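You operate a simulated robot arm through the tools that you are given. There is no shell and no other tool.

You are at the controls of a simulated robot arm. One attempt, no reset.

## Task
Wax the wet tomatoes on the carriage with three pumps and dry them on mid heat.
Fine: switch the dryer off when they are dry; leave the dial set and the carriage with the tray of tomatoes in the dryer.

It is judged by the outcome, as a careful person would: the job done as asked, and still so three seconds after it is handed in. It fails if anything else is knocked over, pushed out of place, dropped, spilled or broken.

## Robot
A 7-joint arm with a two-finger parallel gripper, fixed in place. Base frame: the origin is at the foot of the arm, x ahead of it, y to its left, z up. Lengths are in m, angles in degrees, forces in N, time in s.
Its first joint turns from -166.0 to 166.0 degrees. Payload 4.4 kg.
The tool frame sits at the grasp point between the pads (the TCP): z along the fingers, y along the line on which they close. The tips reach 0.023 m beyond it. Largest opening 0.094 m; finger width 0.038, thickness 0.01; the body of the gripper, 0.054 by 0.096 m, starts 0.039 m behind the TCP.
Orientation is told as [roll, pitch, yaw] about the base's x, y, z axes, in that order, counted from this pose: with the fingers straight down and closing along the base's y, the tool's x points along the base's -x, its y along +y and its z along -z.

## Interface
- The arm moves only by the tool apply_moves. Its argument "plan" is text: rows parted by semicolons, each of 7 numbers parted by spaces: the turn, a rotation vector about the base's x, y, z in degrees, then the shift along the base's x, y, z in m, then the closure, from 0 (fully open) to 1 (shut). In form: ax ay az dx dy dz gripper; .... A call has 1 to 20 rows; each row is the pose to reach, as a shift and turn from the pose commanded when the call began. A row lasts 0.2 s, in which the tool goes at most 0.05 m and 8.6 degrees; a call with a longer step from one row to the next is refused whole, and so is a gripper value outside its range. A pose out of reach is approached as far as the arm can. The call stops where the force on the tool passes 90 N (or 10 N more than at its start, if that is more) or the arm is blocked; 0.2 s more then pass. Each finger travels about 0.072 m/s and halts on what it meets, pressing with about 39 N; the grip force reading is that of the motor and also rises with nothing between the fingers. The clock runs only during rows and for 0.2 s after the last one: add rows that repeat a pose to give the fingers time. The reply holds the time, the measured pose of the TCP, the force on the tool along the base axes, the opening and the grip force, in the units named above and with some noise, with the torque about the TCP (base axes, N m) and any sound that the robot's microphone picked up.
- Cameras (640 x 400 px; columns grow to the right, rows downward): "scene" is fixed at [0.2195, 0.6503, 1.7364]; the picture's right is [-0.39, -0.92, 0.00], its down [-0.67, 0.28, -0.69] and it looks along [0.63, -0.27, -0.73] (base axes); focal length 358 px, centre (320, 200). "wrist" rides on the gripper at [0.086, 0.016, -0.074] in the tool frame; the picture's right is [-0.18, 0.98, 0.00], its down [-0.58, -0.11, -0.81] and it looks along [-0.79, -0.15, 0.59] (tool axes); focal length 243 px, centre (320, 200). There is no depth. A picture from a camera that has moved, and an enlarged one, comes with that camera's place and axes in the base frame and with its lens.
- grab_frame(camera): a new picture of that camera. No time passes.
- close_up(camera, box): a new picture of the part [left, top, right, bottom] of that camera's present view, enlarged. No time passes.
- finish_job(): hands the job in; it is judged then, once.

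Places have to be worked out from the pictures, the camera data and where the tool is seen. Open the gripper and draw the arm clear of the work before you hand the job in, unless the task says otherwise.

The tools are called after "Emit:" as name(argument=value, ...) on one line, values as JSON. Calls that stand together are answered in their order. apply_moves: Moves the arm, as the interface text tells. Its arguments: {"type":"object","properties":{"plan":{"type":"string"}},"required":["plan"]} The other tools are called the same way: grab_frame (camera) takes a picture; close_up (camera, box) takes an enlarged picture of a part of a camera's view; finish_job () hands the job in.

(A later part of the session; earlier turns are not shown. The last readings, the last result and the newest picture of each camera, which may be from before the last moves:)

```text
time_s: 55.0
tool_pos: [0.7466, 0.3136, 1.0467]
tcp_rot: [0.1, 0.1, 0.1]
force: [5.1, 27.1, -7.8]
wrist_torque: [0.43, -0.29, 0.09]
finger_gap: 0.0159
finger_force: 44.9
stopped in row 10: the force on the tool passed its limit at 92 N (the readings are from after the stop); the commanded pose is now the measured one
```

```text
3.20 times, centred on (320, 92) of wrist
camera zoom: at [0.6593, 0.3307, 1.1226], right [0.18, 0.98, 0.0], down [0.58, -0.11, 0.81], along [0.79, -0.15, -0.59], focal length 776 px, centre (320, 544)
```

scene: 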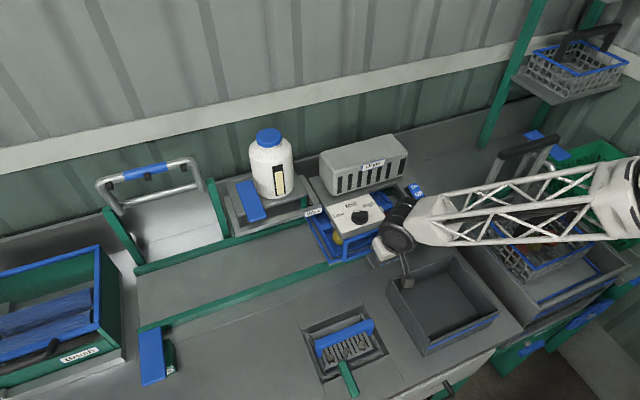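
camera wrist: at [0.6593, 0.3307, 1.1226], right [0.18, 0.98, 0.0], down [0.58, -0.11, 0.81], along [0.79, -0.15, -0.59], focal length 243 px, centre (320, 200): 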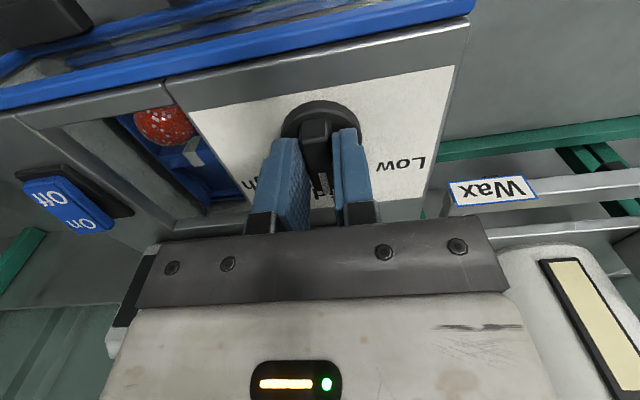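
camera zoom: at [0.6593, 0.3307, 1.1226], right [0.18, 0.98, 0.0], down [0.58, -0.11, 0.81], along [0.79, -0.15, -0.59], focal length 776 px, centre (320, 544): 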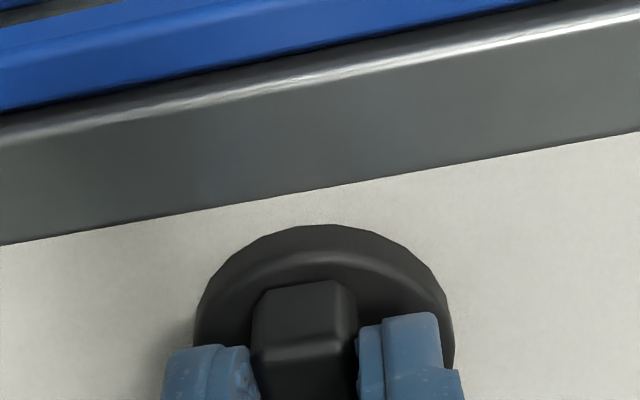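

One step was a little too long; I repeat the release and lift with shorter steps.

Emit:
apply_moves(plan="0 0 0 0 0 0 0.8; 0 0 0 0 0 0 0.65; 0 0 0 0 0 0 0.55; 0 0 0 0 0 0.02 0.55; 0 0 0 0 0 0.05 0.55; 0 0 0 -0.02 0 0.09 0.55; 0 0 0 -0.055 0 0.12 0.7; 0 0 0 -0.1 0 0.13 0.85; 0 0 0 -0.14 0 0.14 1; 0 0 0 -0.15 0 0.14 1; 0 0 0 -0.15 0 0.14 1")

Emit:
grab_frame(camera="wrist")

Emit:
close_up(camera="scene", box=[328, 185, 392, 225])

Emit:
close_up(camera="wrist", box=[160, 60, 400, 210])

```text
time_s: 57.4
tool_pos: [0.5984, 0.3104, 1.187]
tcp_rot: [0.1, 0.1, 0.0]
force: [0.1, 0.3, 0.4]
wrist_torque: [-0.03, -0.02, -0.02]
finger_gap: 0.0
finger_force: 39.1
```

```text
taken
camera wrist: at [0.5108, 0.3292, 1.2632], right [0.18, 0.98, 0.0], down [0.58, -0.11, 0.81], along [0.79, -0.15, -0.59], focal length 243 px, centre (320, 200)
```

wrist: 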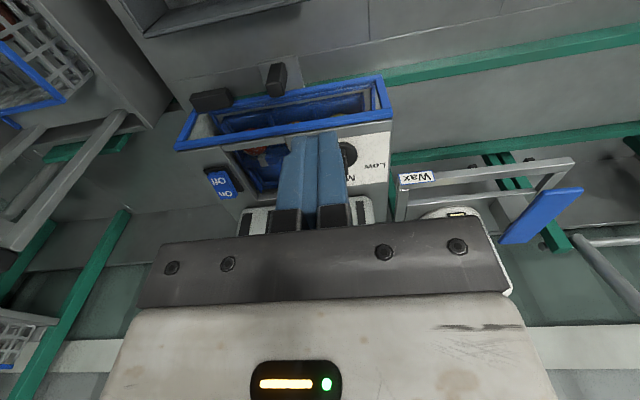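

```text
10.00 times, centred on (360, 205) of scene
camera zoom: at [0.2195, 0.6503, 1.7364], right [-0.39, -0.92, 0.0], down [-0.67, 0.28, -0.69], along [0.63, -0.27, -0.73], focal length 3577 px, centre (-80, 150)
```

zoom: 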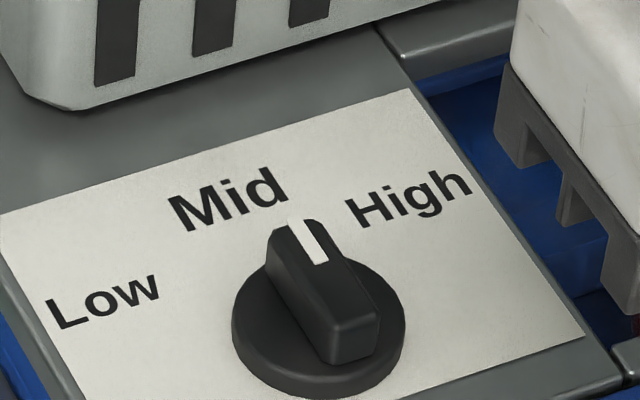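

```text
2.67 times, centred on (280, 135) of wrist
camera zoom: at [0.5108, 0.3292, 1.2632], right [0.18, 0.98, 0.0], down [0.58, -0.11, 0.81], along [0.79, -0.15, -0.59], focal length 647 px, centre (427, 373)
```

zoom: 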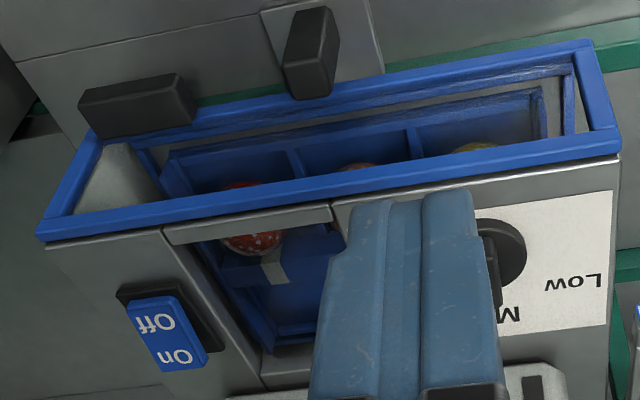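

The dial now points at Mid and the carriage is inside. The switch's On half is at about (0.765–0.776, 0.135, 1.04). With shut fingers tilted 25°, I hover above the On half.

Emit:
apply_moves(plan="0 -5 0 0.03 -0.029 0 1; 0 -10 0 0.06 -0.058 0 1; 0 -15 0 0.09 -0.087 -0.01 1; 0 -20 0 0.12 -0.116 -0.025 1; 0 -25 0 0.15 -0.145 -0.04 1; 0 -25 0 0.175 -0.174 -0.055 1; 0 -25 0 0.181 -0.174 -0.06 1; 0 -25 0 0.181 -0.174 -0.06 1")

Emit:
close_up(camera="scene", box=[360, 130, 456, 220])

Emit:
grab_frame(camera="wrist")

```text
time_s: 59.2
tool_pos: [0.7778, 0.1381, 1.1309]
tcp_rot: [0.0, -25.0, 0.0]
force: [0.7, -0.2, -0.5]
wrist_torque: [-0.02, -0.01, 0.01]
finger_gap: 0.0
finger_force: 38.3
```

```text
4.44 times, centred on (408, 175) of scene
camera zoom: at [0.2195, 0.6503, 1.7364], right [-0.39, -0.92, 0.0], down [-0.67, 0.28, -0.69], along [0.63, -0.27, -0.73], focal length 1590 px, centre (-71, 311)
```

zoom: 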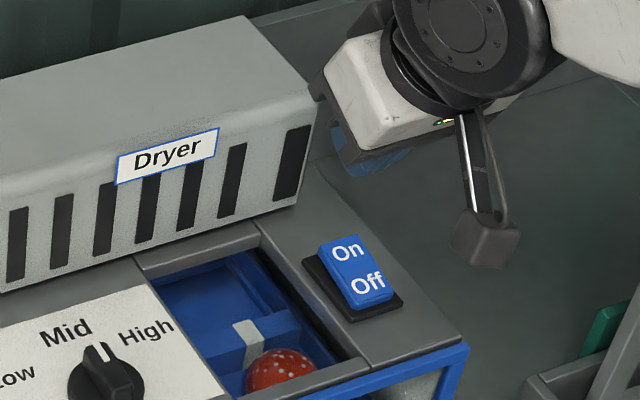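

```text
taken
camera wrist: at [0.6668, 0.1556, 1.1624], right [0.17, 0.98, 0.08], down [0.19, -0.11, 0.98], along [0.97, -0.15, -0.2], focal length 243 px, centre (320, 200)
```

wrist: 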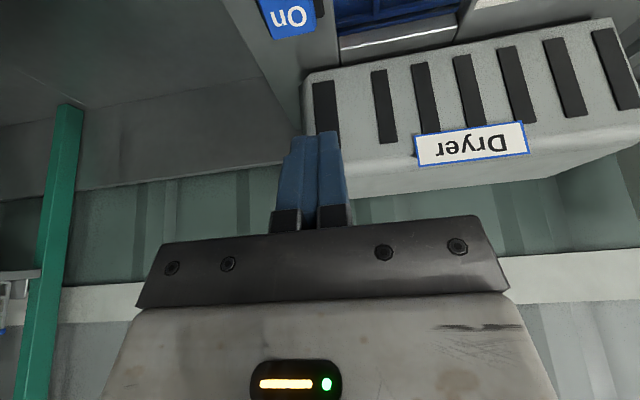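

The On label is triangulated at (0.7725, 0.131, 1.038). I shift slightly and lower to just above it, then press in small steps.

Emit:
apply_moves(plan="0 0 0 0.005 -0.007 -0.02 1; 0 0 0 0.005 -0.007 -0.04 1; 0 0 0 0.005 -0.007 -0.052 1; 0 0 0 0.005 -0.007 -0.058 1; 0 0 0 0.005 -0.007 -0.062 1; 0 0 0 0.005 -0.007 -0.062 1")

Emit:
close_up(camera="scene", box=[360, 130, 456, 220])

Emit:
grab_frame(camera="wrist")

```text
time_s: 60.6
tool_pos: [0.7828, 0.1322, 1.0673]
tcp_rot: [0.1, -25.0, 0.0]
force: [0.4, -0.9, -1.3]
wrist_torque: [0.0, 0.02, 0.03]
finger_gap: 0.0
finger_force: 39.6
```

```text
4.44 times, centred on (408, 175) of scene
camera zoom: at [0.2195, 0.6503, 1.7364], right [-0.39, -0.92, 0.0], down [-0.67, 0.28, -0.69], along [0.63, -0.27, -0.73], focal length 1590 px, centre (-71, 311)
```

zoom: 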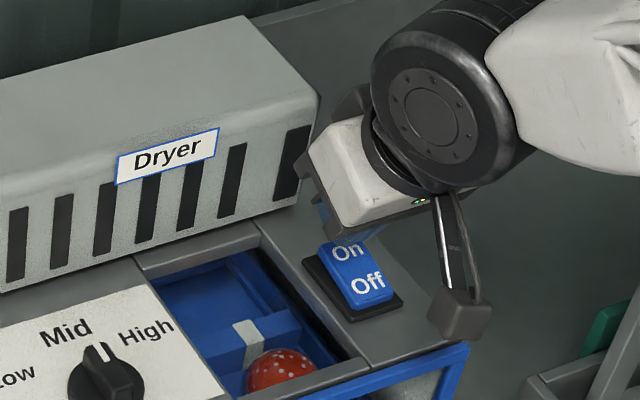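

```text
taken
camera wrist: at [0.6724, 0.1487, 1.0979], right [0.17, 0.98, 0.08], down [0.19, -0.11, 0.98], along [0.97, -0.15, -0.2], focal length 243 px, centre (320, 200)
```

wrist: 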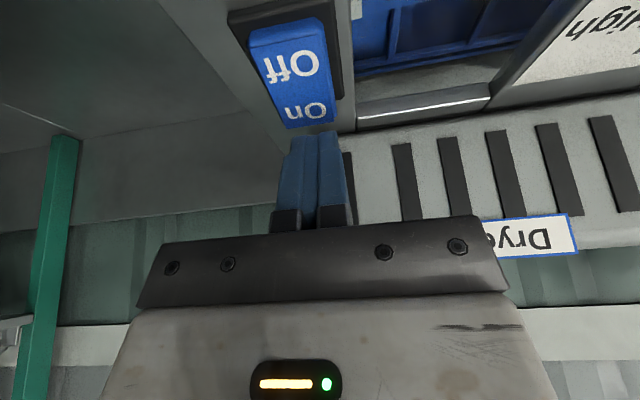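

No contact yet and the rounded tips look very near the far end of the rocker. I shift 7 mm back in -x and then press down in small steps.

Emit:
apply_moves(plan="0 0 0 -0.003 0 0.004 1; 0 0 0 -0.007 0 0.004 1; 0 0 0 -0.007 0 0 1; 0 0 0 -0.007 0 -0.003 1; 0 0 0 -0.007 0 -0.006 1; 0 0 0 -0.007 0 -0.006 1")

Emit:
close_up(camera="scene", box=[380, 160, 444, 210])

Emit:
close_up(camera="wrist", box=[220, 0, 420, 150])

```text
time_s: 62.0
tool_pos: [0.7755, 0.1307, 1.06]
tcp_rot: [0.1, -25.1, 0.0]
force: [0.6, 0.2, -0.4]
wrist_torque: [0.0, -0.02, -0.01]
finger_gap: 0.0
finger_force: 39.4
```

```text
8.00 times, centred on (412, 185) of scene
camera zoom: at [0.2195, 0.6503, 1.7364], right [-0.39, -0.92, 0.0], down [-0.67, 0.28, -0.69], along [0.63, -0.27, -0.73], focal length 2862 px, centre (-416, 320)
```

zoom: 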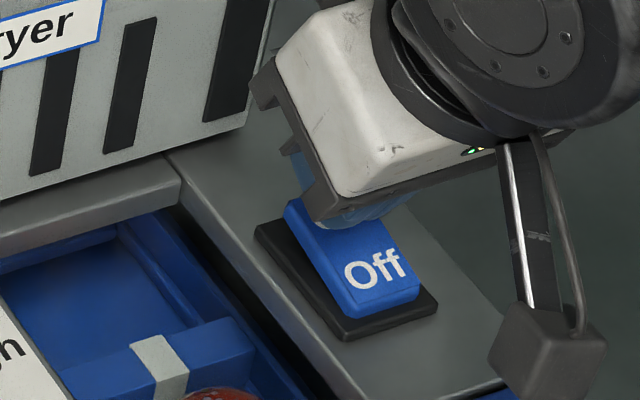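

```text
2.67 times, centred on (320, 75) of wrist
camera zoom: at [0.6655, 0.1485, 1.0914], right [0.17, 0.98, 0.08], down [0.19, -0.11, 0.98], along [0.97, -0.15, -0.2], focal length 647 px, centre (320, 533)
```

zoom: 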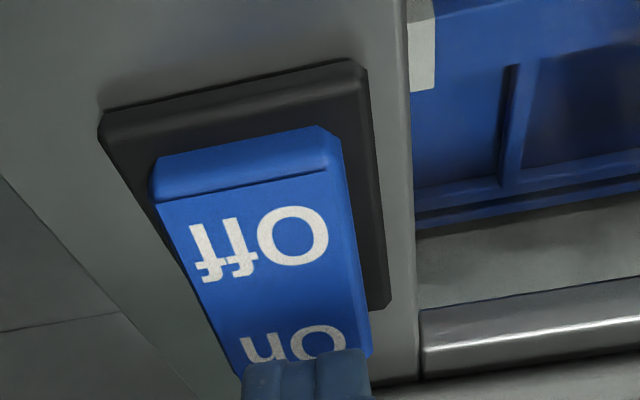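

Fingertips are now over the On half, still no contact. I continue down in small steps.

Emit:
apply_moves(plan="0 0 0 0 0 -0.002 1; 0 0 0 0 0 -0.004 1; 0 0 0 0 0 -0.006 1; 0 0 0 0 0 -0.008 1; 0 0 0 0 0 -0.008 1")

Emit:
close_up(camera="wrist", box=[220, 0, 420, 150])

Emit:
close_up(camera="scene", box=[380, 160, 444, 210])

```text
time_s: 63.2
tool_pos: [0.776, 0.1307, 1.0557]
tcp_rot: [0.2, -25.5, -0.1]
force: [-10.3, -20.8, 56.3]
wrist_torque: [-0.62, 0.69, 0.21]
finger_gap: 0.0001
finger_force: 39.0
```

```text
2.67 times, centred on (320, 75) of wrist
camera zoom: at [0.6656, 0.1478, 1.0867], right [0.17, 0.98, 0.08], down [0.18, -0.11, 0.98], along [0.97, -0.15, -0.2], focal length 647 px, centre (320, 533)
```

zoom: 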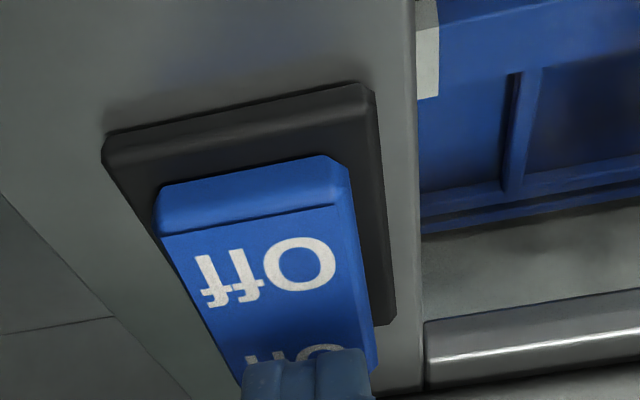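

```text
8.00 times, centred on (412, 185) of scene
camera zoom: at [0.2195, 0.6503, 1.7364], right [-0.39, -0.92, 0.0], down [-0.67, 0.28, -0.69], along [0.63, -0.27, -0.73], focal length 2862 px, centre (-416, 320)
```

zoom: 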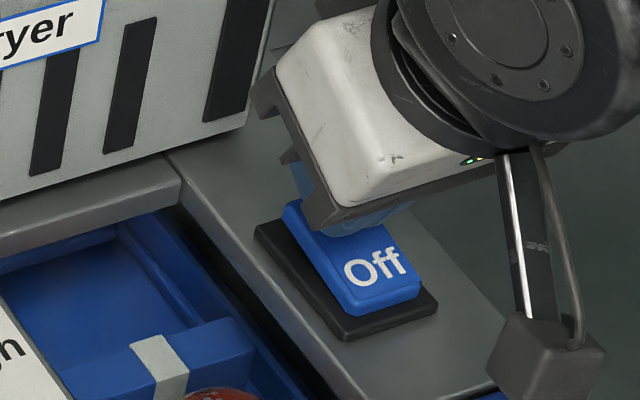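

Contact of 56 N is at about x=0.7685 (from force and torque), too near the rocker's pivot, and the rocker has not moved. I lift, shift 10 mm toward the far end and press again gently.

Emit:
apply_moves(plan="0 0 0 0 0 0.006 1; 0 0 0 0 0 0.014 1; 0 0 0 0.005 0.001 0.016 1; 0 0 0 0.01 0.001 0.016 1; 0 0 0 0.01 0.001 0.012 1; 0 0 0 0.01 0.001 0.009 1; 0 0 0 0.01 0.001 0.006 1; 0 0 0 0.01 0.001 0.006 1")

Emit:
close_up(camera="wrist", box=[220, 20, 420, 170])

Emit:
close_up(camera="scene", box=[380, 160, 444, 210])

```text
time_s: 65.0
tool_pos: [0.7848, 0.1318, 1.058]
tcp_rot: [0.1, -25.2, -0.1]
force: [2.3, 0.3, 5.0]
wrist_torque: [0.01, -0.01, 0.02]
finger_gap: 0.0
finger_force: 38.5
```

```text
2.67 times, centred on (320, 95) of wrist
camera zoom: at [0.6752, 0.1493, 1.089], right [0.17, 0.98, 0.08], down [0.18, -0.11, 0.98], along [0.97, -0.15, -0.2], focal length 647 px, centre (320, 480)
```

zoom: 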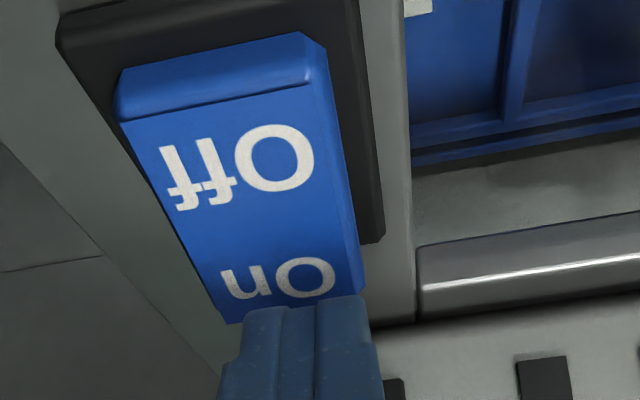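

```text
8.00 times, centred on (412, 185) of scene
camera zoom: at [0.2195, 0.6503, 1.7364], right [-0.39, -0.92, 0.0], down [-0.67, 0.28, -0.69], along [0.63, -0.27, -0.73], focal length 2862 px, centre (-416, 320)
```

zoom: 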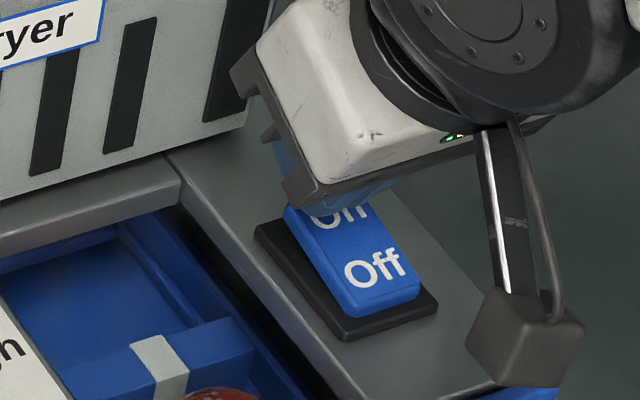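

Light contact (5 N) near the far end of the On half. I press further in 1–2 mm steps.

Emit:
apply_moves(plan="0 0 0 0 0 -0.002 1; 0 0 0 0 0 -0.004 1; 0 0 0 0 0 -0.004 1")

Emit:
close_up(camera="wrist", box=[220, 20, 420, 170])

```text
time_s: 65.8
tool_pos: [0.7869, 0.1319, 1.0547]
tcp_rot: [0.1, -25.1, 0.0]
force: [-4.5, -1.9, 16.7]
wrist_torque: [-0.07, 0.23, 0.01]
finger_gap: 0.0001
finger_force: 38.9
```

```text
2.67 times, centred on (320, 95) of wrist
camera zoom: at [0.6752, 0.1494, 1.0856], right [0.17, 0.98, 0.08], down [0.18, -0.11, 0.98], along [0.97, -0.15, -0.2], focal length 647 px, centre (320, 480)
```

zoom: 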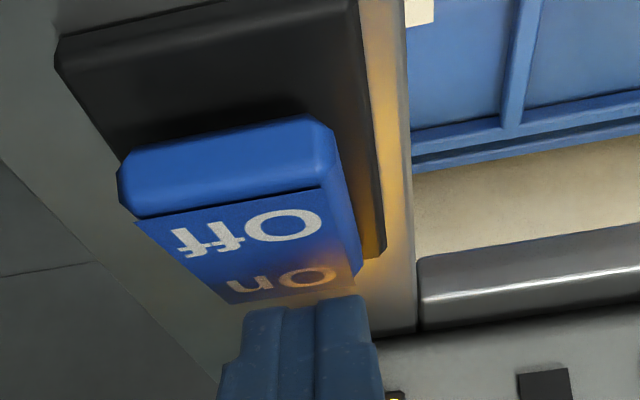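

The rocker flipped to On and a warm glow lit up in the dryer (t≈65.7 s). I lift off, move to hover above the raised Off half, and watch the tomatoes.

Emit:
apply_moves(plan="0 0 0 0 0 0.006 1; 0 0 0 0 0 0.016 1; 0 0 0 -0.005 0 0.03 1; 0 0 0 -0.02 0 0.042 1; 0 0 0 -0.035 0 0.042 1; 0 0 0 -0.035 0 0.042 1")

Emit:
grab_frame(camera="scene")

Emit:
close_up(camera="scene", box=[330, 160, 450, 240])

Emit:
grab_frame(camera="wrist")

```text
time_s: 67.2
tool_pos: [0.7495, 0.1316, 1.0958]
tcp_rot: [0.1, -24.9, 0.1]
force: [0.3, 0.0, -0.5]
wrist_torque: [0.02, -0.01, 0.03]
finger_gap: 0.0
finger_force: 38.7
```

```text
taken
```

scene: 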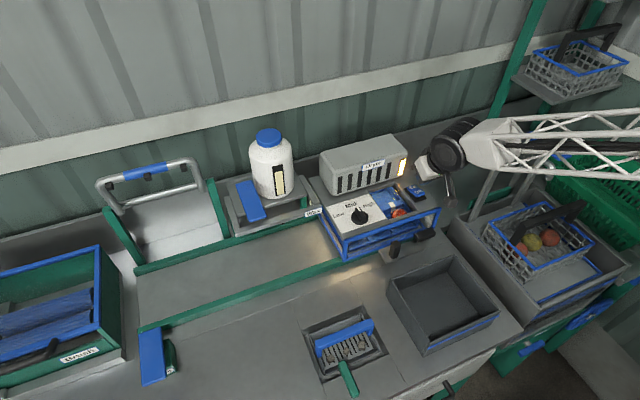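

```text
5.00 times, centred on (390, 200) of scene
camera zoom: at [0.2195, 0.6503, 1.7364], right [-0.39, -0.92, 0.0], down [-0.67, 0.28, -0.69], along [0.63, -0.27, -0.73], focal length 1788 px, centre (-30, 200)
```

zoom: 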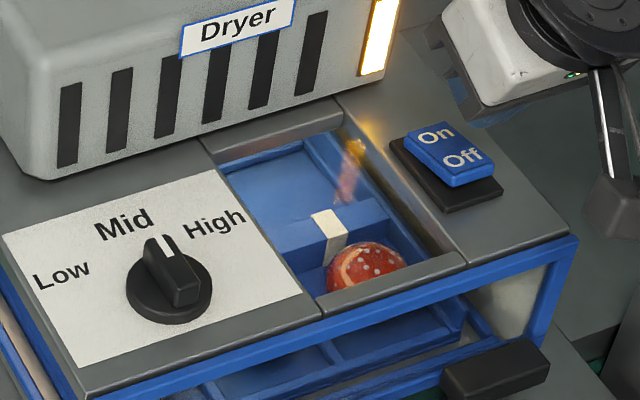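

```text
taken
camera wrist: at [0.6396, 0.1495, 1.1268], right [0.17, 0.98, 0.08], down [0.19, -0.11, 0.98], along [0.97, -0.15, -0.2], focal length 243 px, centre (320, 200)
```

wrist: 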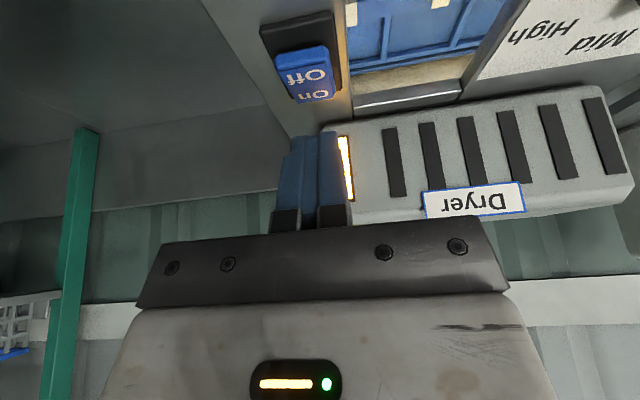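

The rightmost slot of the heater is lit, perhaps the first of a row of progress lamps. I hold still for about 1 s and look again.

Emit:
apply_moves(plan="0 0 0 0 0 0 1; 0 0 0 0 0 0 1; 0 0 0 0 0 0 1; 0 0 0 0 0 0 1; 0 0 0 0 0 0 1")

Emit:
close_up(camera="scene", box=[310, 130, 450, 240])

Emit:
close_up(camera="wrist", box=[240, 0, 400, 120])

```text
time_s: 68.4
tool_pos: [0.7495, 0.1321, 1.095]
tcp_rot: [0.2, -24.9, 0.1]
force: [0.0, 0.8, -0.2]
wrist_torque: [0.0, -0.02, -0.01]
finger_gap: 0.0
finger_force: 39.0
```

```text
3.64 times, centred on (380, 185) of scene
camera zoom: at [0.2195, 0.6503, 1.7364], right [-0.39, -0.92, 0.0], down [-0.67, 0.28, -0.69], along [0.63, -0.27, -0.73], focal length 1301 px, centre (102, 254)
```

zoom: 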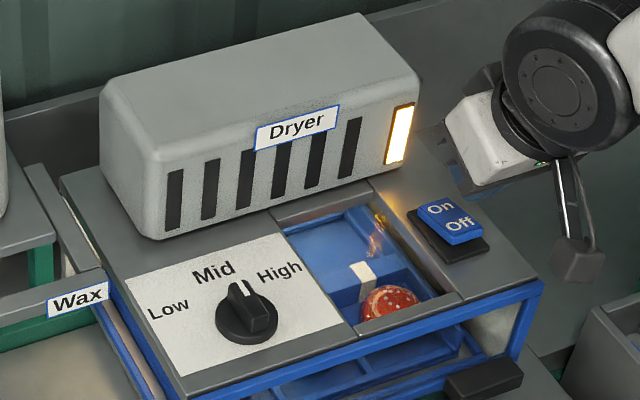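

```text
3.33 times, centred on (320, 60) of wrist
camera zoom: at [0.6397, 0.1494, 1.1269], right [0.17, 0.98, 0.08], down [0.19, -0.11, 0.98], along [0.97, -0.15, -0.2], focal length 809 px, centre (320, 667)
```

zoom: 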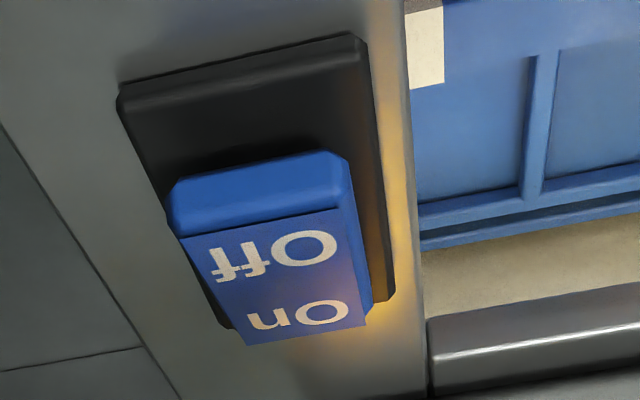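

The switch is On; the Off half is raised at (0.742–0.749, 0.131, 1.04), right under my hover point. I keep waiting and watch the lamps and the droplets on the red tomato.

Emit:
apply_moves(plan="0 0 0 0 0 0 1; 0 0 0 0 0 0 1; 0 0 0 0 0 0 1; 0 0 0 0 0 0 1; 0 0 0 0 0 0 1; 0 0 0 0 0 0 1; 0 0 0 0 0 0 1; 0 0 0 0 0 0 1")

Emit:
close_up(camera="scene", box=[310, 130, 450, 240])

Emit:
close_up(camera="scene", box=[376, 180, 424, 215])

```text
time_s: 70.2
tool_pos: [0.7503, 0.1328, 1.0957]
tcp_rot: [0.1, -24.9, 0.0]
force: [-0.4, -0.7, 0.1]
wrist_torque: [0.02, -0.03, -0.01]
finger_gap: 0.0003
finger_force: 38.9
```

```text
3.64 times, centred on (380, 185) of scene
camera zoom: at [0.2195, 0.6503, 1.7364], right [-0.39, -0.92, 0.0], down [-0.67, 0.28, -0.69], along [0.63, -0.27, -0.73], focal length 1301 px, centre (102, 254)
```

zoom: 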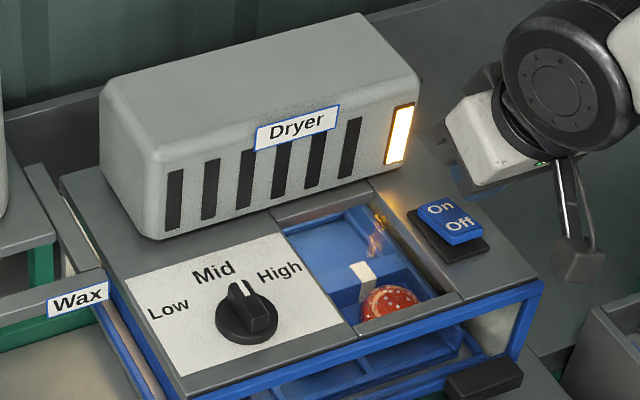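

```text
11.43 times, centred on (400, 198) of scene
camera zoom: at [0.2195, 0.6503, 1.7364], right [-0.39, -0.92, 0.0], down [-0.67, 0.28, -0.69], along [0.63, -0.27, -0.73], focal length 4088 px, centre (-594, 229)
```

zoom: 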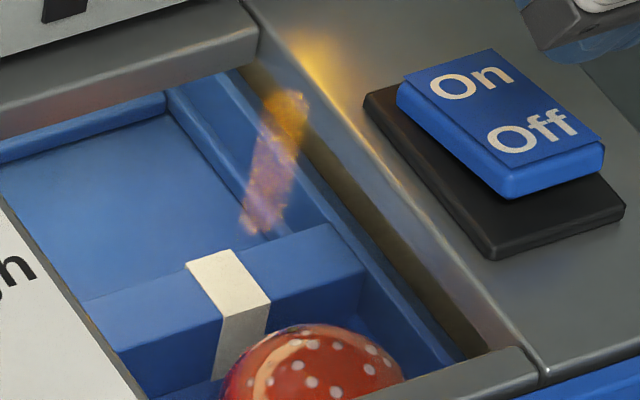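

The right slot is just the running lamp; the droplets are still there. I keep waiting in steps, comparing the tomato each time.

Emit:
apply_moves(plan="0 0 0 0 0 0 1; 0 0 0 0 0 0 1; 0 0 0 0 0 0 1; 0 0 0 0 0 0 1; 0 0 0 0 0 0 1; 0 0 0 0 0 0 1; 0 0 0 0 0 0 1; 0 0 0 0 0 0 1; 0 0 0 0 0 0 1; 0 0 0 0 0 0 1")

Emit:
close_up(camera="scene", box=[310, 130, 450, 240])

Emit:
close_up(camera="scene", box=[376, 180, 424, 215])

```text
time_s: 72.4
tool_pos: [0.7504, 0.132, 1.0959]
tcp_rot: [0.1, -25.0, 0.1]
force: [-0.4, 0.3, -0.5]
wrist_torque: [-0.01, 0.0, 0.0]
finger_gap: 0.0
finger_force: 39.0
```

```text
3.64 times, centred on (380, 185) of scene
camera zoom: at [0.2195, 0.6503, 1.7364], right [-0.39, -0.92, 0.0], down [-0.67, 0.28, -0.69], along [0.63, -0.27, -0.73], focal length 1301 px, centre (102, 254)
```

zoom: 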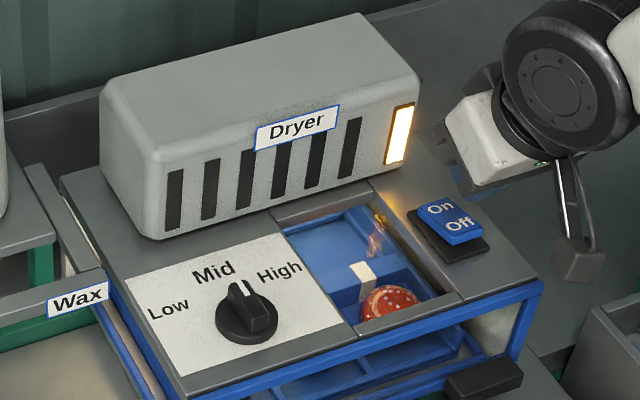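

```text
11.43 times, centred on (400, 198) of scene
camera zoom: at [0.2195, 0.6503, 1.7364], right [-0.39, -0.92, 0.0], down [-0.67, 0.28, -0.69], along [0.63, -0.27, -0.73], focal length 4088 px, centre (-594, 229)
```

zoom: 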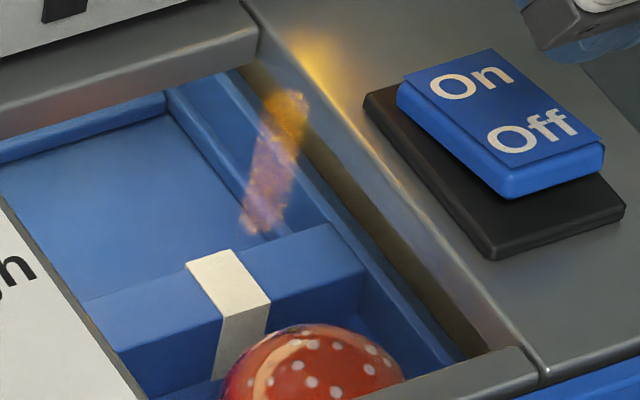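

No clear change yet at 72.4 s. I continue to wait in 2 s steps.

Emit:
apply_moves(plan="0 0 0 0 0 0 1; 0 0 0 0 0 0 1; 0 0 0 0 0 0 1; 0 0 0 0 0 0 1; 0 0 0 0 0 0 1; 0 0 0 0 0 0 1; 0 0 0 0 0 0 1; 0 0 0 0 0 0 1; 0 0 0 0 0 0 1; 0 0 0 0 0 0 1")

Emit:
close_up(camera="scene", box=[376, 180, 424, 215])

Emit:
close_up(camera="scene", box=[310, 130, 450, 240])

```text
time_s: 74.6
tool_pos: [0.7501, 0.1329, 1.0955]
tcp_rot: [0.1, -24.9, -0.1]
force: [-0.8, -0.6, -0.5]
wrist_torque: [-0.01, 0.0, 0.02]
finger_gap: 0.0
finger_force: 39.1
```

```text
11.43 times, centred on (400, 198) of scene
camera zoom: at [0.2195, 0.6503, 1.7364], right [-0.39, -0.92, 0.0], down [-0.67, 0.28, -0.69], along [0.63, -0.27, -0.73], focal length 4088 px, centre (-594, 229)
```

zoom: 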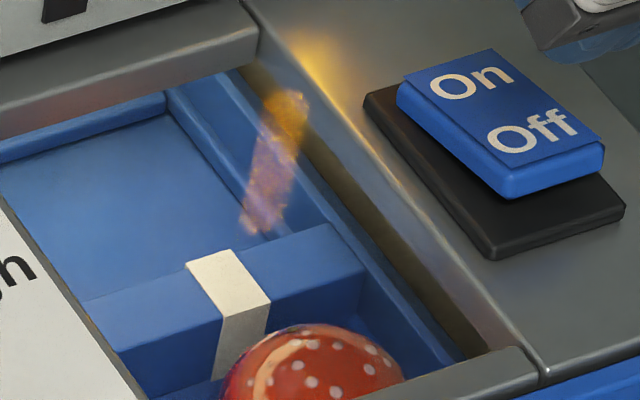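

```text
3.64 times, centred on (380, 185) of scene
camera zoom: at [0.2195, 0.6503, 1.7364], right [-0.39, -0.92, 0.0], down [-0.67, 0.28, -0.69], along [0.63, -0.27, -0.73], focal length 1301 px, centre (102, 254)
```

zoom: 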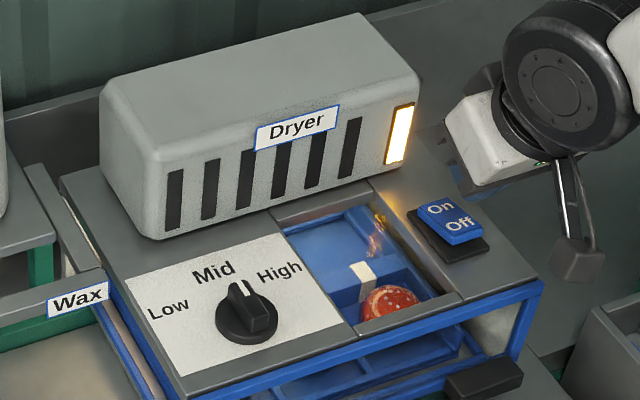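

The droplets seem to be fading slightly. I take a tighter zoom on the tomato for tracking and wait on.

Emit:
close_up(camera="scene", box=[388, 200, 412, 215])

Emit:
apply_moves(plan="0 0 0 0 0 0 1; 0 0 0 0 0 0 1; 0 0 0 0 0 0 1; 0 0 0 0 0 0 1; 0 0 0 0 0 0 1; 0 0 0 0 0 0 1; 0 0 0 0 0 0 1; 0 0 0 0 0 0 1; 0 0 0 0 0 0 1; 0 0 0 0 0 0 1")

Emit:
close_up(camera="scene", box=[388, 200, 412, 215])

```text
16.00 times, centred on (400, 208) of scene
camera zoom: at [0.2195, 0.6503, 1.7364], right [-0.39, -0.92, 0.0], down [-0.67, 0.28, -0.69], along [0.63, -0.27, -0.73], focal length 5723 px, centre (-960, 80)
```

zoom: 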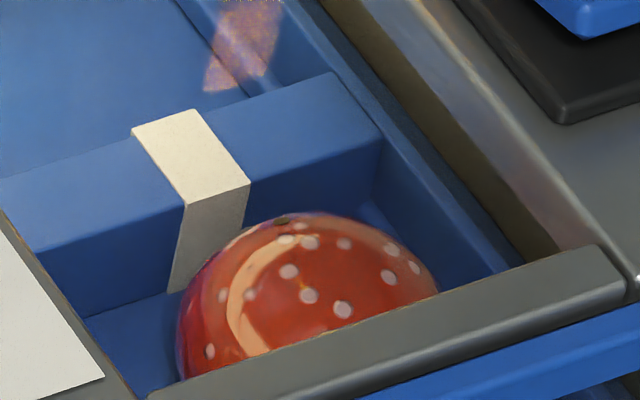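

```text
time_s: 76.8
tool_pos: [0.7491, 0.1321, 1.0962]
tcp_rot: [0.1, -24.9, 0.0]
force: [-0.4, -0.4, -0.8]
wrist_torque: [0.0, 0.0, 0.01]
finger_gap: 0.0002
finger_force: 39.4
```

```text
16.00 times, centred on (400, 208) of scene
camera zoom: at [0.2195, 0.6503, 1.7364], right [-0.39, -0.92, 0.0], down [-0.67, 0.28, -0.69], along [0.63, -0.27, -0.73], focal length 5723 px, centre (-960, 80)
```

zoom: 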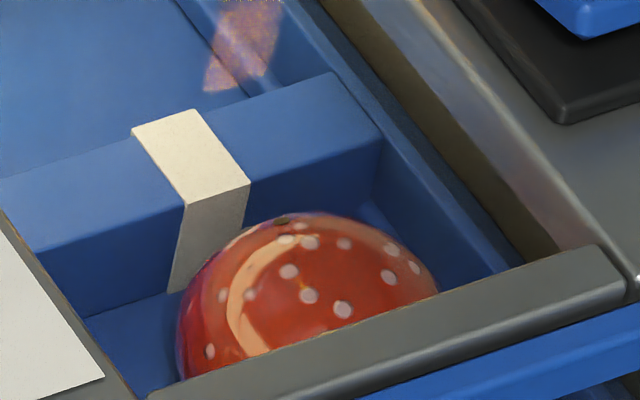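

Little change at 76.8 s. I wait another 3 s and compare again.

Emit:
apply_moves(plan="0 0 0 0 0 0 1; 0 0 0 0 0 0 1; 0 0 0 0 0 0 1; 0 0 0 0 0 0 1; 0 0 0 0 0 0 1; 0 0 0 0 0 0 1; 0 0 0 0 0 0 1; 0 0 0 0 0 0 1; 0 0 0 0 0 0 1; 0 0 0 0 0 0 1; 0 0 0 0 0 0 1; 0 0 0 0 0 0 1; 0 0 0 0 0 0 1; 0 0 0 0 0 0 1")

Emit:
close_up(camera="scene", box=[388, 200, 412, 215])

Emit:
close_up(camera="scene", box=[310, 130, 450, 240])

```text
time_s: 79.8
tool_pos: [0.7499, 0.1316, 1.0958]
tcp_rot: [0.2, -25.0, 0.0]
force: [0.6, 0.6, 0.2]
wrist_torque: [-0.01, 0.0, -0.02]
finger_gap: 0.0002
finger_force: 39.4
```

```text
16.00 times, centred on (400, 208) of scene
camera zoom: at [0.2195, 0.6503, 1.7364], right [-0.39, -0.92, 0.0], down [-0.67, 0.28, -0.69], along [0.63, -0.27, -0.73], focal length 5723 px, centre (-960, 80)
```

zoom: 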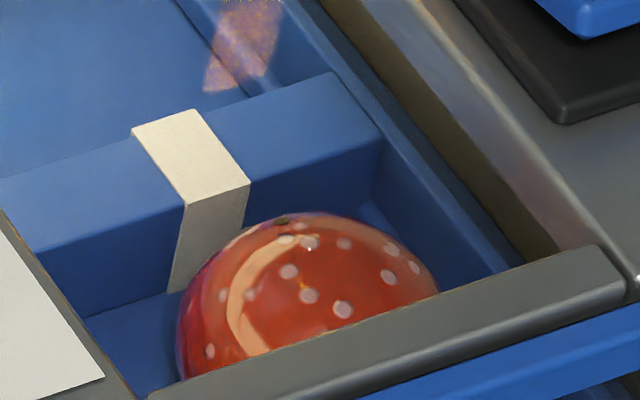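

```text
3.64 times, centred on (380, 185) of scene
camera zoom: at [0.2195, 0.6503, 1.7364], right [-0.39, -0.92, 0.0], down [-0.67, 0.28, -0.69], along [0.63, -0.27, -0.73], focal length 1301 px, centre (102, 254)
```

zoom: 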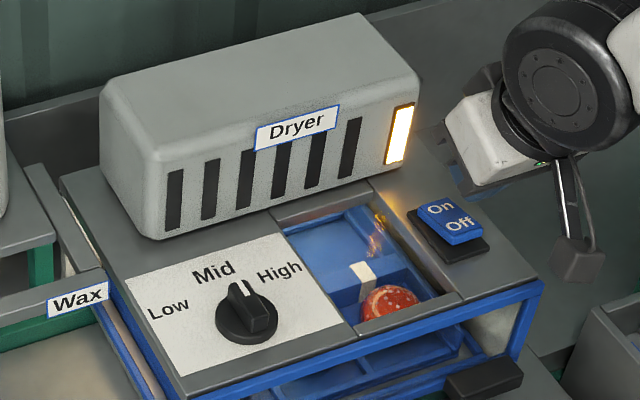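

The spots look slightly dimmer. For reference I look at the other (dry) tomatoes in the basket, then go on waiting.

Emit:
close_up(camera="scene", box=[500, 215, 580, 265])

Emit:
apply_moves(plan="0 0 0 0 0 0 1; 0 0 0 0 0 0 1; 0 0 0 0 0 0 1; 0 0 0 0 0 0 1; 0 0 0 0 0 0 1; 0 0 0 0 0 0 1; 0 0 0 0 0 0 1; 0 0 0 0 0 0 1; 0 0 0 0 0 0 1; 0 0 0 0 0 0 1; 0 0 0 0 0 0 1; 0 0 0 0 0 0 1; 0 0 0 0 0 0 1; 0 0 0 0 0 0 1")

Emit:
close_up(camera="scene", box=[388, 200, 412, 215])

```text
8.00 times, centred on (540, 240) of scene
camera zoom: at [0.2195, 0.6503, 1.7364], right [-0.39, -0.92, 0.0], down [-0.67, 0.28, -0.69], along [0.63, -0.27, -0.73], focal length 2862 px, centre (-1440, -120)
```

zoom: 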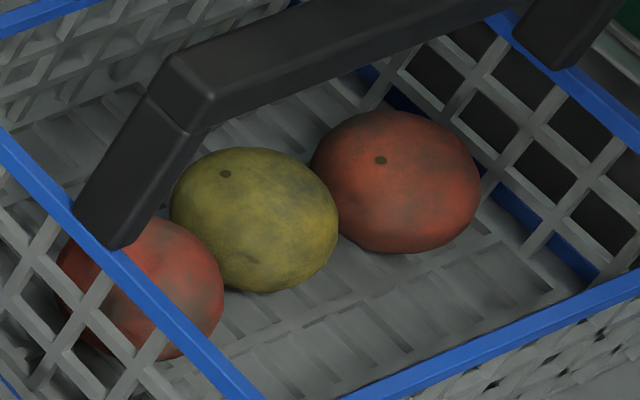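

```text
time_s: 82.8
tool_pos: [0.7501, 0.1316, 1.0956]
tcp_rot: [0.1, -24.9, -0.1]
force: [0.7, -0.2, 0.5]
wrist_torque: [-0.01, -0.01, 0.01]
finger_gap: 0.0004
finger_force: 39.0
```

```text
16.00 times, centred on (400, 208) of scene
camera zoom: at [0.2195, 0.6503, 1.7364], right [-0.39, -0.92, 0.0], down [-0.67, 0.28, -0.69], along [0.63, -0.27, -0.73], focal length 5723 px, centre (-960, 80)
```

zoom: 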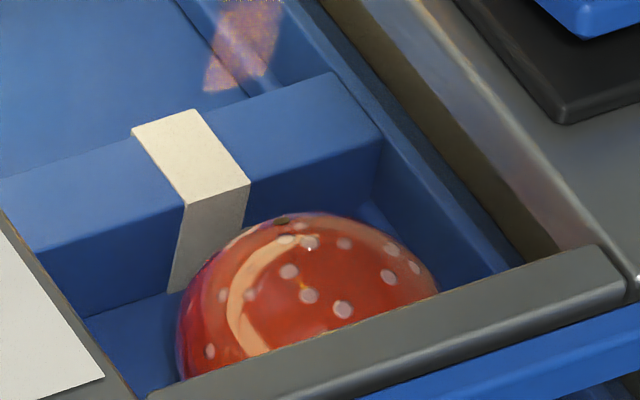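

The basket tomatoes have no white spots, so the spots are water drops; they are still there at 82.8 s. I continue to wait.

Emit:
apply_moves(plan="0 0 0 0 0 0 1; 0 0 0 0 0 0 1; 0 0 0 0 0 0 1; 0 0 0 0 0 0 1; 0 0 0 0 0 0 1; 0 0 0 0 0 0 1; 0 0 0 0 0 0 1; 0 0 0 0 0 0 1; 0 0 0 0 0 0 1; 0 0 0 0 0 0 1; 0 0 0 0 0 0 1; 0 0 0 0 0 0 1; 0 0 0 0 0 0 1; 0 0 0 0 0 0 1; 0 0 0 0 0 0 1; 0 0 0 0 0 0 1; 0 0 0 0 0 0 1; 0 0 0 0 0 0 1; 0 0 0 0 0 0 1")

Emit:
close_up(camera="scene", box=[388, 200, 412, 215])

Emit:
close_up(camera="scene", box=[310, 130, 450, 240])

```text
time_s: 86.8
tool_pos: [0.7503, 0.1324, 1.0945]
tcp_rot: [0.1, -25.0, -0.1]
force: [1.1, 0.7, 0.4]
wrist_torque: [0.01, 0.0, -0.04]
finger_gap: 0.0
finger_force: 39.0
```

```text
16.00 times, centred on (400, 208) of scene
camera zoom: at [0.2195, 0.6503, 1.7364], right [-0.39, -0.92, 0.0], down [-0.67, 0.28, -0.69], along [0.63, -0.27, -0.73], focal length 5723 px, centre (-960, 80)
```

zoom: 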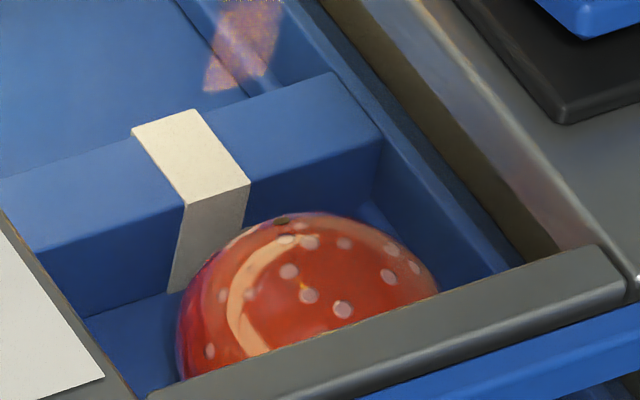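

```text
3.64 times, centred on (380, 185) of scene
camera zoom: at [0.2195, 0.6503, 1.7364], right [-0.39, -0.92, 0.0], down [-0.67, 0.28, -0.69], along [0.63, -0.27, -0.73], focal length 1301 px, centre (102, 254)
```

zoom: 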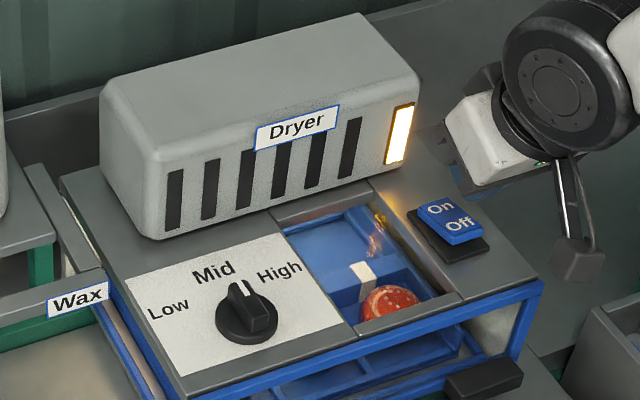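

The drops are fading a little more (86.8 s). I wait another 4 s.

Emit:
apply_moves(plan="0 0 0 0 0 0 1; 0 0 0 0 0 0 1; 0 0 0 0 0 0 1; 0 0 0 0 0 0 1; 0 0 0 0 0 0 1; 0 0 0 0 0 0 1; 0 0 0 0 0 0 1; 0 0 0 0 0 0 1; 0 0 0 0 0 0 1; 0 0 0 0 0 0 1; 0 0 0 0 0 0 1; 0 0 0 0 0 0 1; 0 0 0 0 0 0 1; 0 0 0 0 0 0 1; 0 0 0 0 0 0 1; 0 0 0 0 0 0 1; 0 0 0 0 0 0 1; 0 0 0 0 0 0 1; 0 0 0 0 0 0 1")

Emit:
close_up(camera="scene", box=[388, 200, 412, 215])

```text
time_s: 90.8
tool_pos: [0.7493, 0.1326, 1.0943]
tcp_rot: [0.1, -25.1, 0.0]
force: [-0.2, 0.1, -0.9]
wrist_torque: [0.01, -0.02, -0.01]
finger_gap: 0.0
finger_force: 39.2
```

```text
16.00 times, centred on (400, 208) of scene
camera zoom: at [0.2195, 0.6503, 1.7364], right [-0.39, -0.92, 0.0], down [-0.67, 0.28, -0.69], along [0.63, -0.27, -0.73], focal length 5723 px, centre (-960, 80)
```

zoom: 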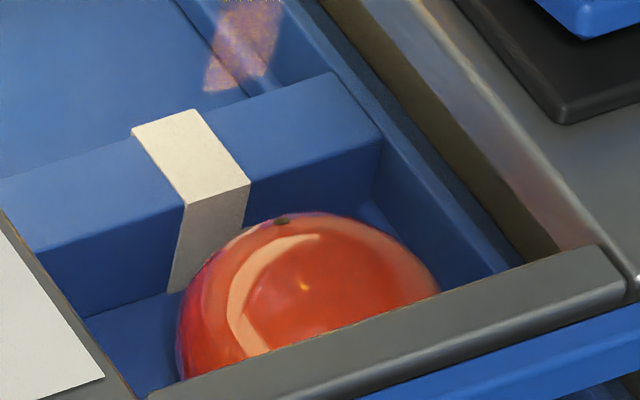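

The drops are gone: the tomato is dry. I press the Off half now, first down to light contact and onward in small steps.

Emit:
apply_moves(plan="0 0 0 0 0 -0.016 1; 0 0 0 0 0 -0.025 1; 0 0 0 0 0 -0.03 1; 0 0 0 0 0 -0.033 1; 0 0 0 0 0 -0.036 1; 0 0 0 0 0 -0.036 1")

Emit:
close_up(camera="wrist", box=[220, 20, 420, 170])

Emit:
close_up(camera="scene", box=[310, 130, 450, 240])

```text
time_s: 92.2
tool_pos: [0.7507, 0.1335, 1.0597]
tcp_rot: [0.0, -25.0, -0.1]
force: [0.2, -0.3, 0.2]
wrist_torque: [0.0, -0.01, 0.02]
finger_gap: 0.0
finger_force: 38.6
```

```text
2.67 times, centred on (320, 95) of wrist
camera zoom: at [0.64, 0.1504, 1.0916], right [0.17, 0.98, 0.08], down [0.19, -0.11, 0.98], along [0.97, -0.15, -0.2], focal length 647 px, centre (320, 480)
```

zoom: 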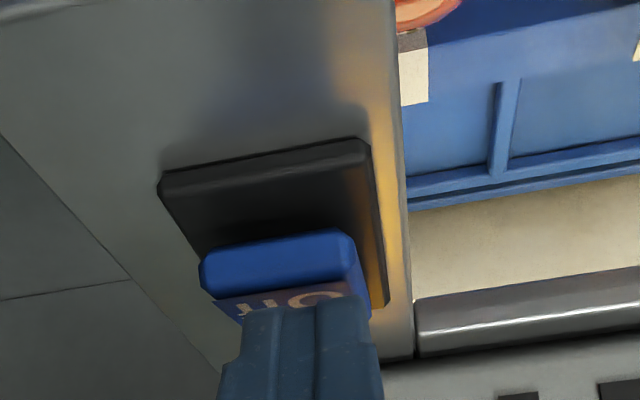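

```text
3.64 times, centred on (380, 185) of scene
camera zoom: at [0.2195, 0.6503, 1.7364], right [-0.39, -0.92, 0.0], down [-0.67, 0.28, -0.69], along [0.63, -0.27, -0.73], focal length 1301 px, centre (102, 254)
```

zoom: 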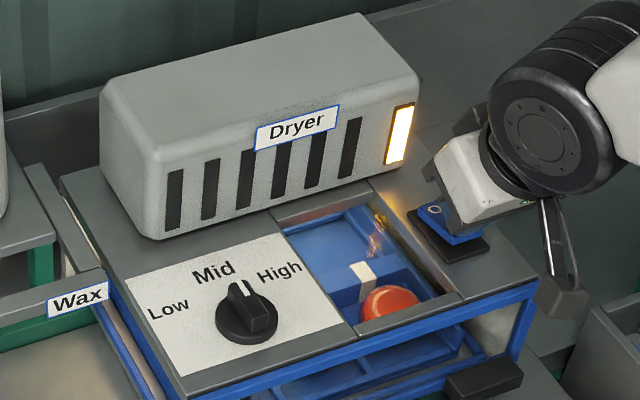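

Almost in contact, the tips over the Off label. I press on, 3 mm nearer to the edge.

Emit:
apply_moves(plan="0 0 0 -0.003 0 -0.003 1; 0 0 0 -0.003 0 -0.006 1; 0 0 0 -0.003 0 -0.008 1; 0 0 0 -0.003 0 -0.008 1")

Emit:
close_up(camera="wrist", box=[220, 20, 420, 170])

Emit:
close_up(camera="scene", box=[310, 130, 450, 240])

```text
time_s: 93.2
tool_pos: [0.7468, 0.1327, 1.0519]
tcp_rot: [0.1, -25.1, 0.0]
force: [-0.5, -0.3, -0.6]
wrist_torque: [-0.02, 0.02, 0.04]
finger_gap: 0.0
finger_force: 39.1
```

```text
2.67 times, centred on (320, 95) of wrist
camera zoom: at [0.637, 0.1498, 1.0841], right [0.17, 0.98, 0.08], down [0.19, -0.11, 0.98], along [0.97, -0.15, -0.2], focal length 647 px, centre (320, 480)
```

zoom: 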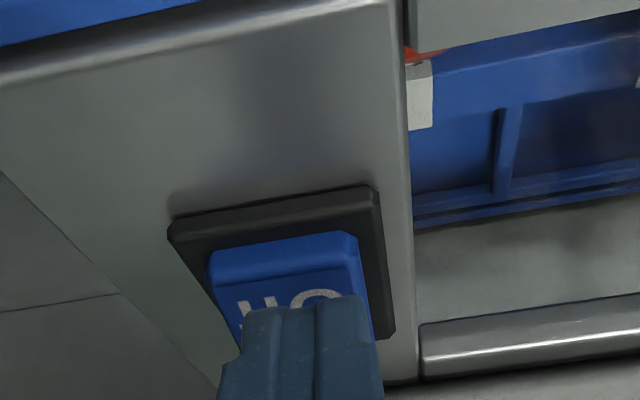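

```text
3.64 times, centred on (380, 185) of scene
camera zoom: at [0.2195, 0.6503, 1.7364], right [-0.39, -0.92, 0.0], down [-0.67, 0.28, -0.69], along [0.63, -0.27, -0.73], focal length 1301 px, centre (102, 254)
```

zoom: 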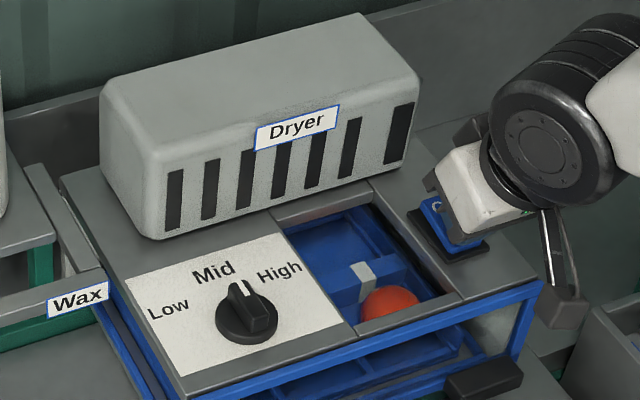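

The lamp is out and the rocker sits on Off: the dryer is switched off. I lift straight up and withdraw well clear, opening the gripper.

Emit:
apply_moves(plan="0 0 0 0 0 0.006 1; 0 0 0 0 0 0.016 1; 0 0 0 0 0 0.035 1; 0 0 0 -0.01 0 0.065 1; 0 0 0 -0.03 0 0.105 0.9; 0 5 0 -0.06 0 0.135 0.7; 0 10 0 -0.1 0 0.16 0.4; 0 15 0 -0.14 0 0.18 0.2; 0 20 0 -0.18 0 0.2 0; 0 25 0 -0.22 0 0.22 0; 0 25 0 -0.26 0 0.24 0; 0 25 0 -0.3 0 0.26 0; 0 25 0 -0.34 0 0.28 0; 0 25 0 -0.34 0 0.28 0")

Emit:
grab_frame(camera="scene")

Emit:
grab_frame(camera="wrist")

Emit:
close_up(camera="scene", box=[290, 150, 450, 280])

```text
time_s: 96.2
tool_pos: [0.4059, 0.132, 1.3323]
tcp_rot: [0.0, 0.0, -0.1]
force: [0.0, 0.2, 0.1]
wrist_torque: [0.02, -0.01, 0.01]
finger_gap: 0.0939
finger_force: 0.0
```

```text
taken
```

scene: 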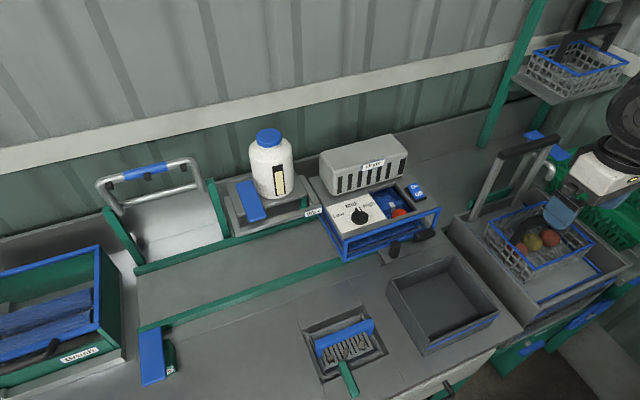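

```text
taken
camera wrist: at [0.319, 0.1495, 1.4084], right [0.18, 0.98, 0.0], down [0.58, -0.11, 0.81], along [0.79, -0.15, -0.59], focal length 243 px, centre (320, 200)
```

wrist: 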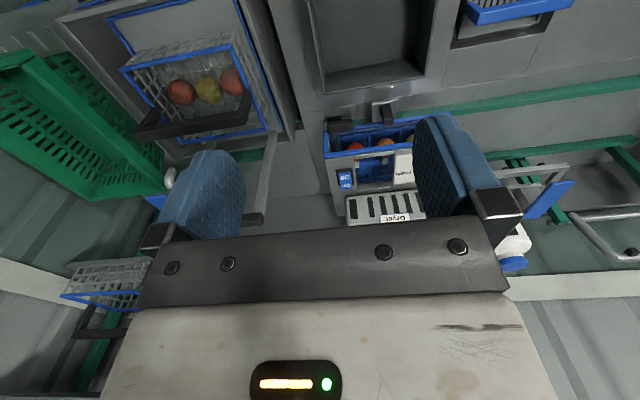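

```text
3.08 times, centred on (370, 215) of scene
camera zoom: at [0.2195, 0.6503, 1.7364], right [-0.39, -0.92, 0.0], down [-0.67, 0.28, -0.69], along [0.63, -0.27, -0.73], focal length 1101 px, centre (166, 154)
```

zoom: 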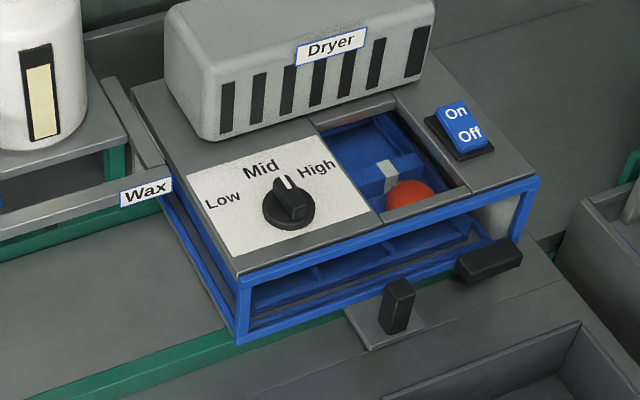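

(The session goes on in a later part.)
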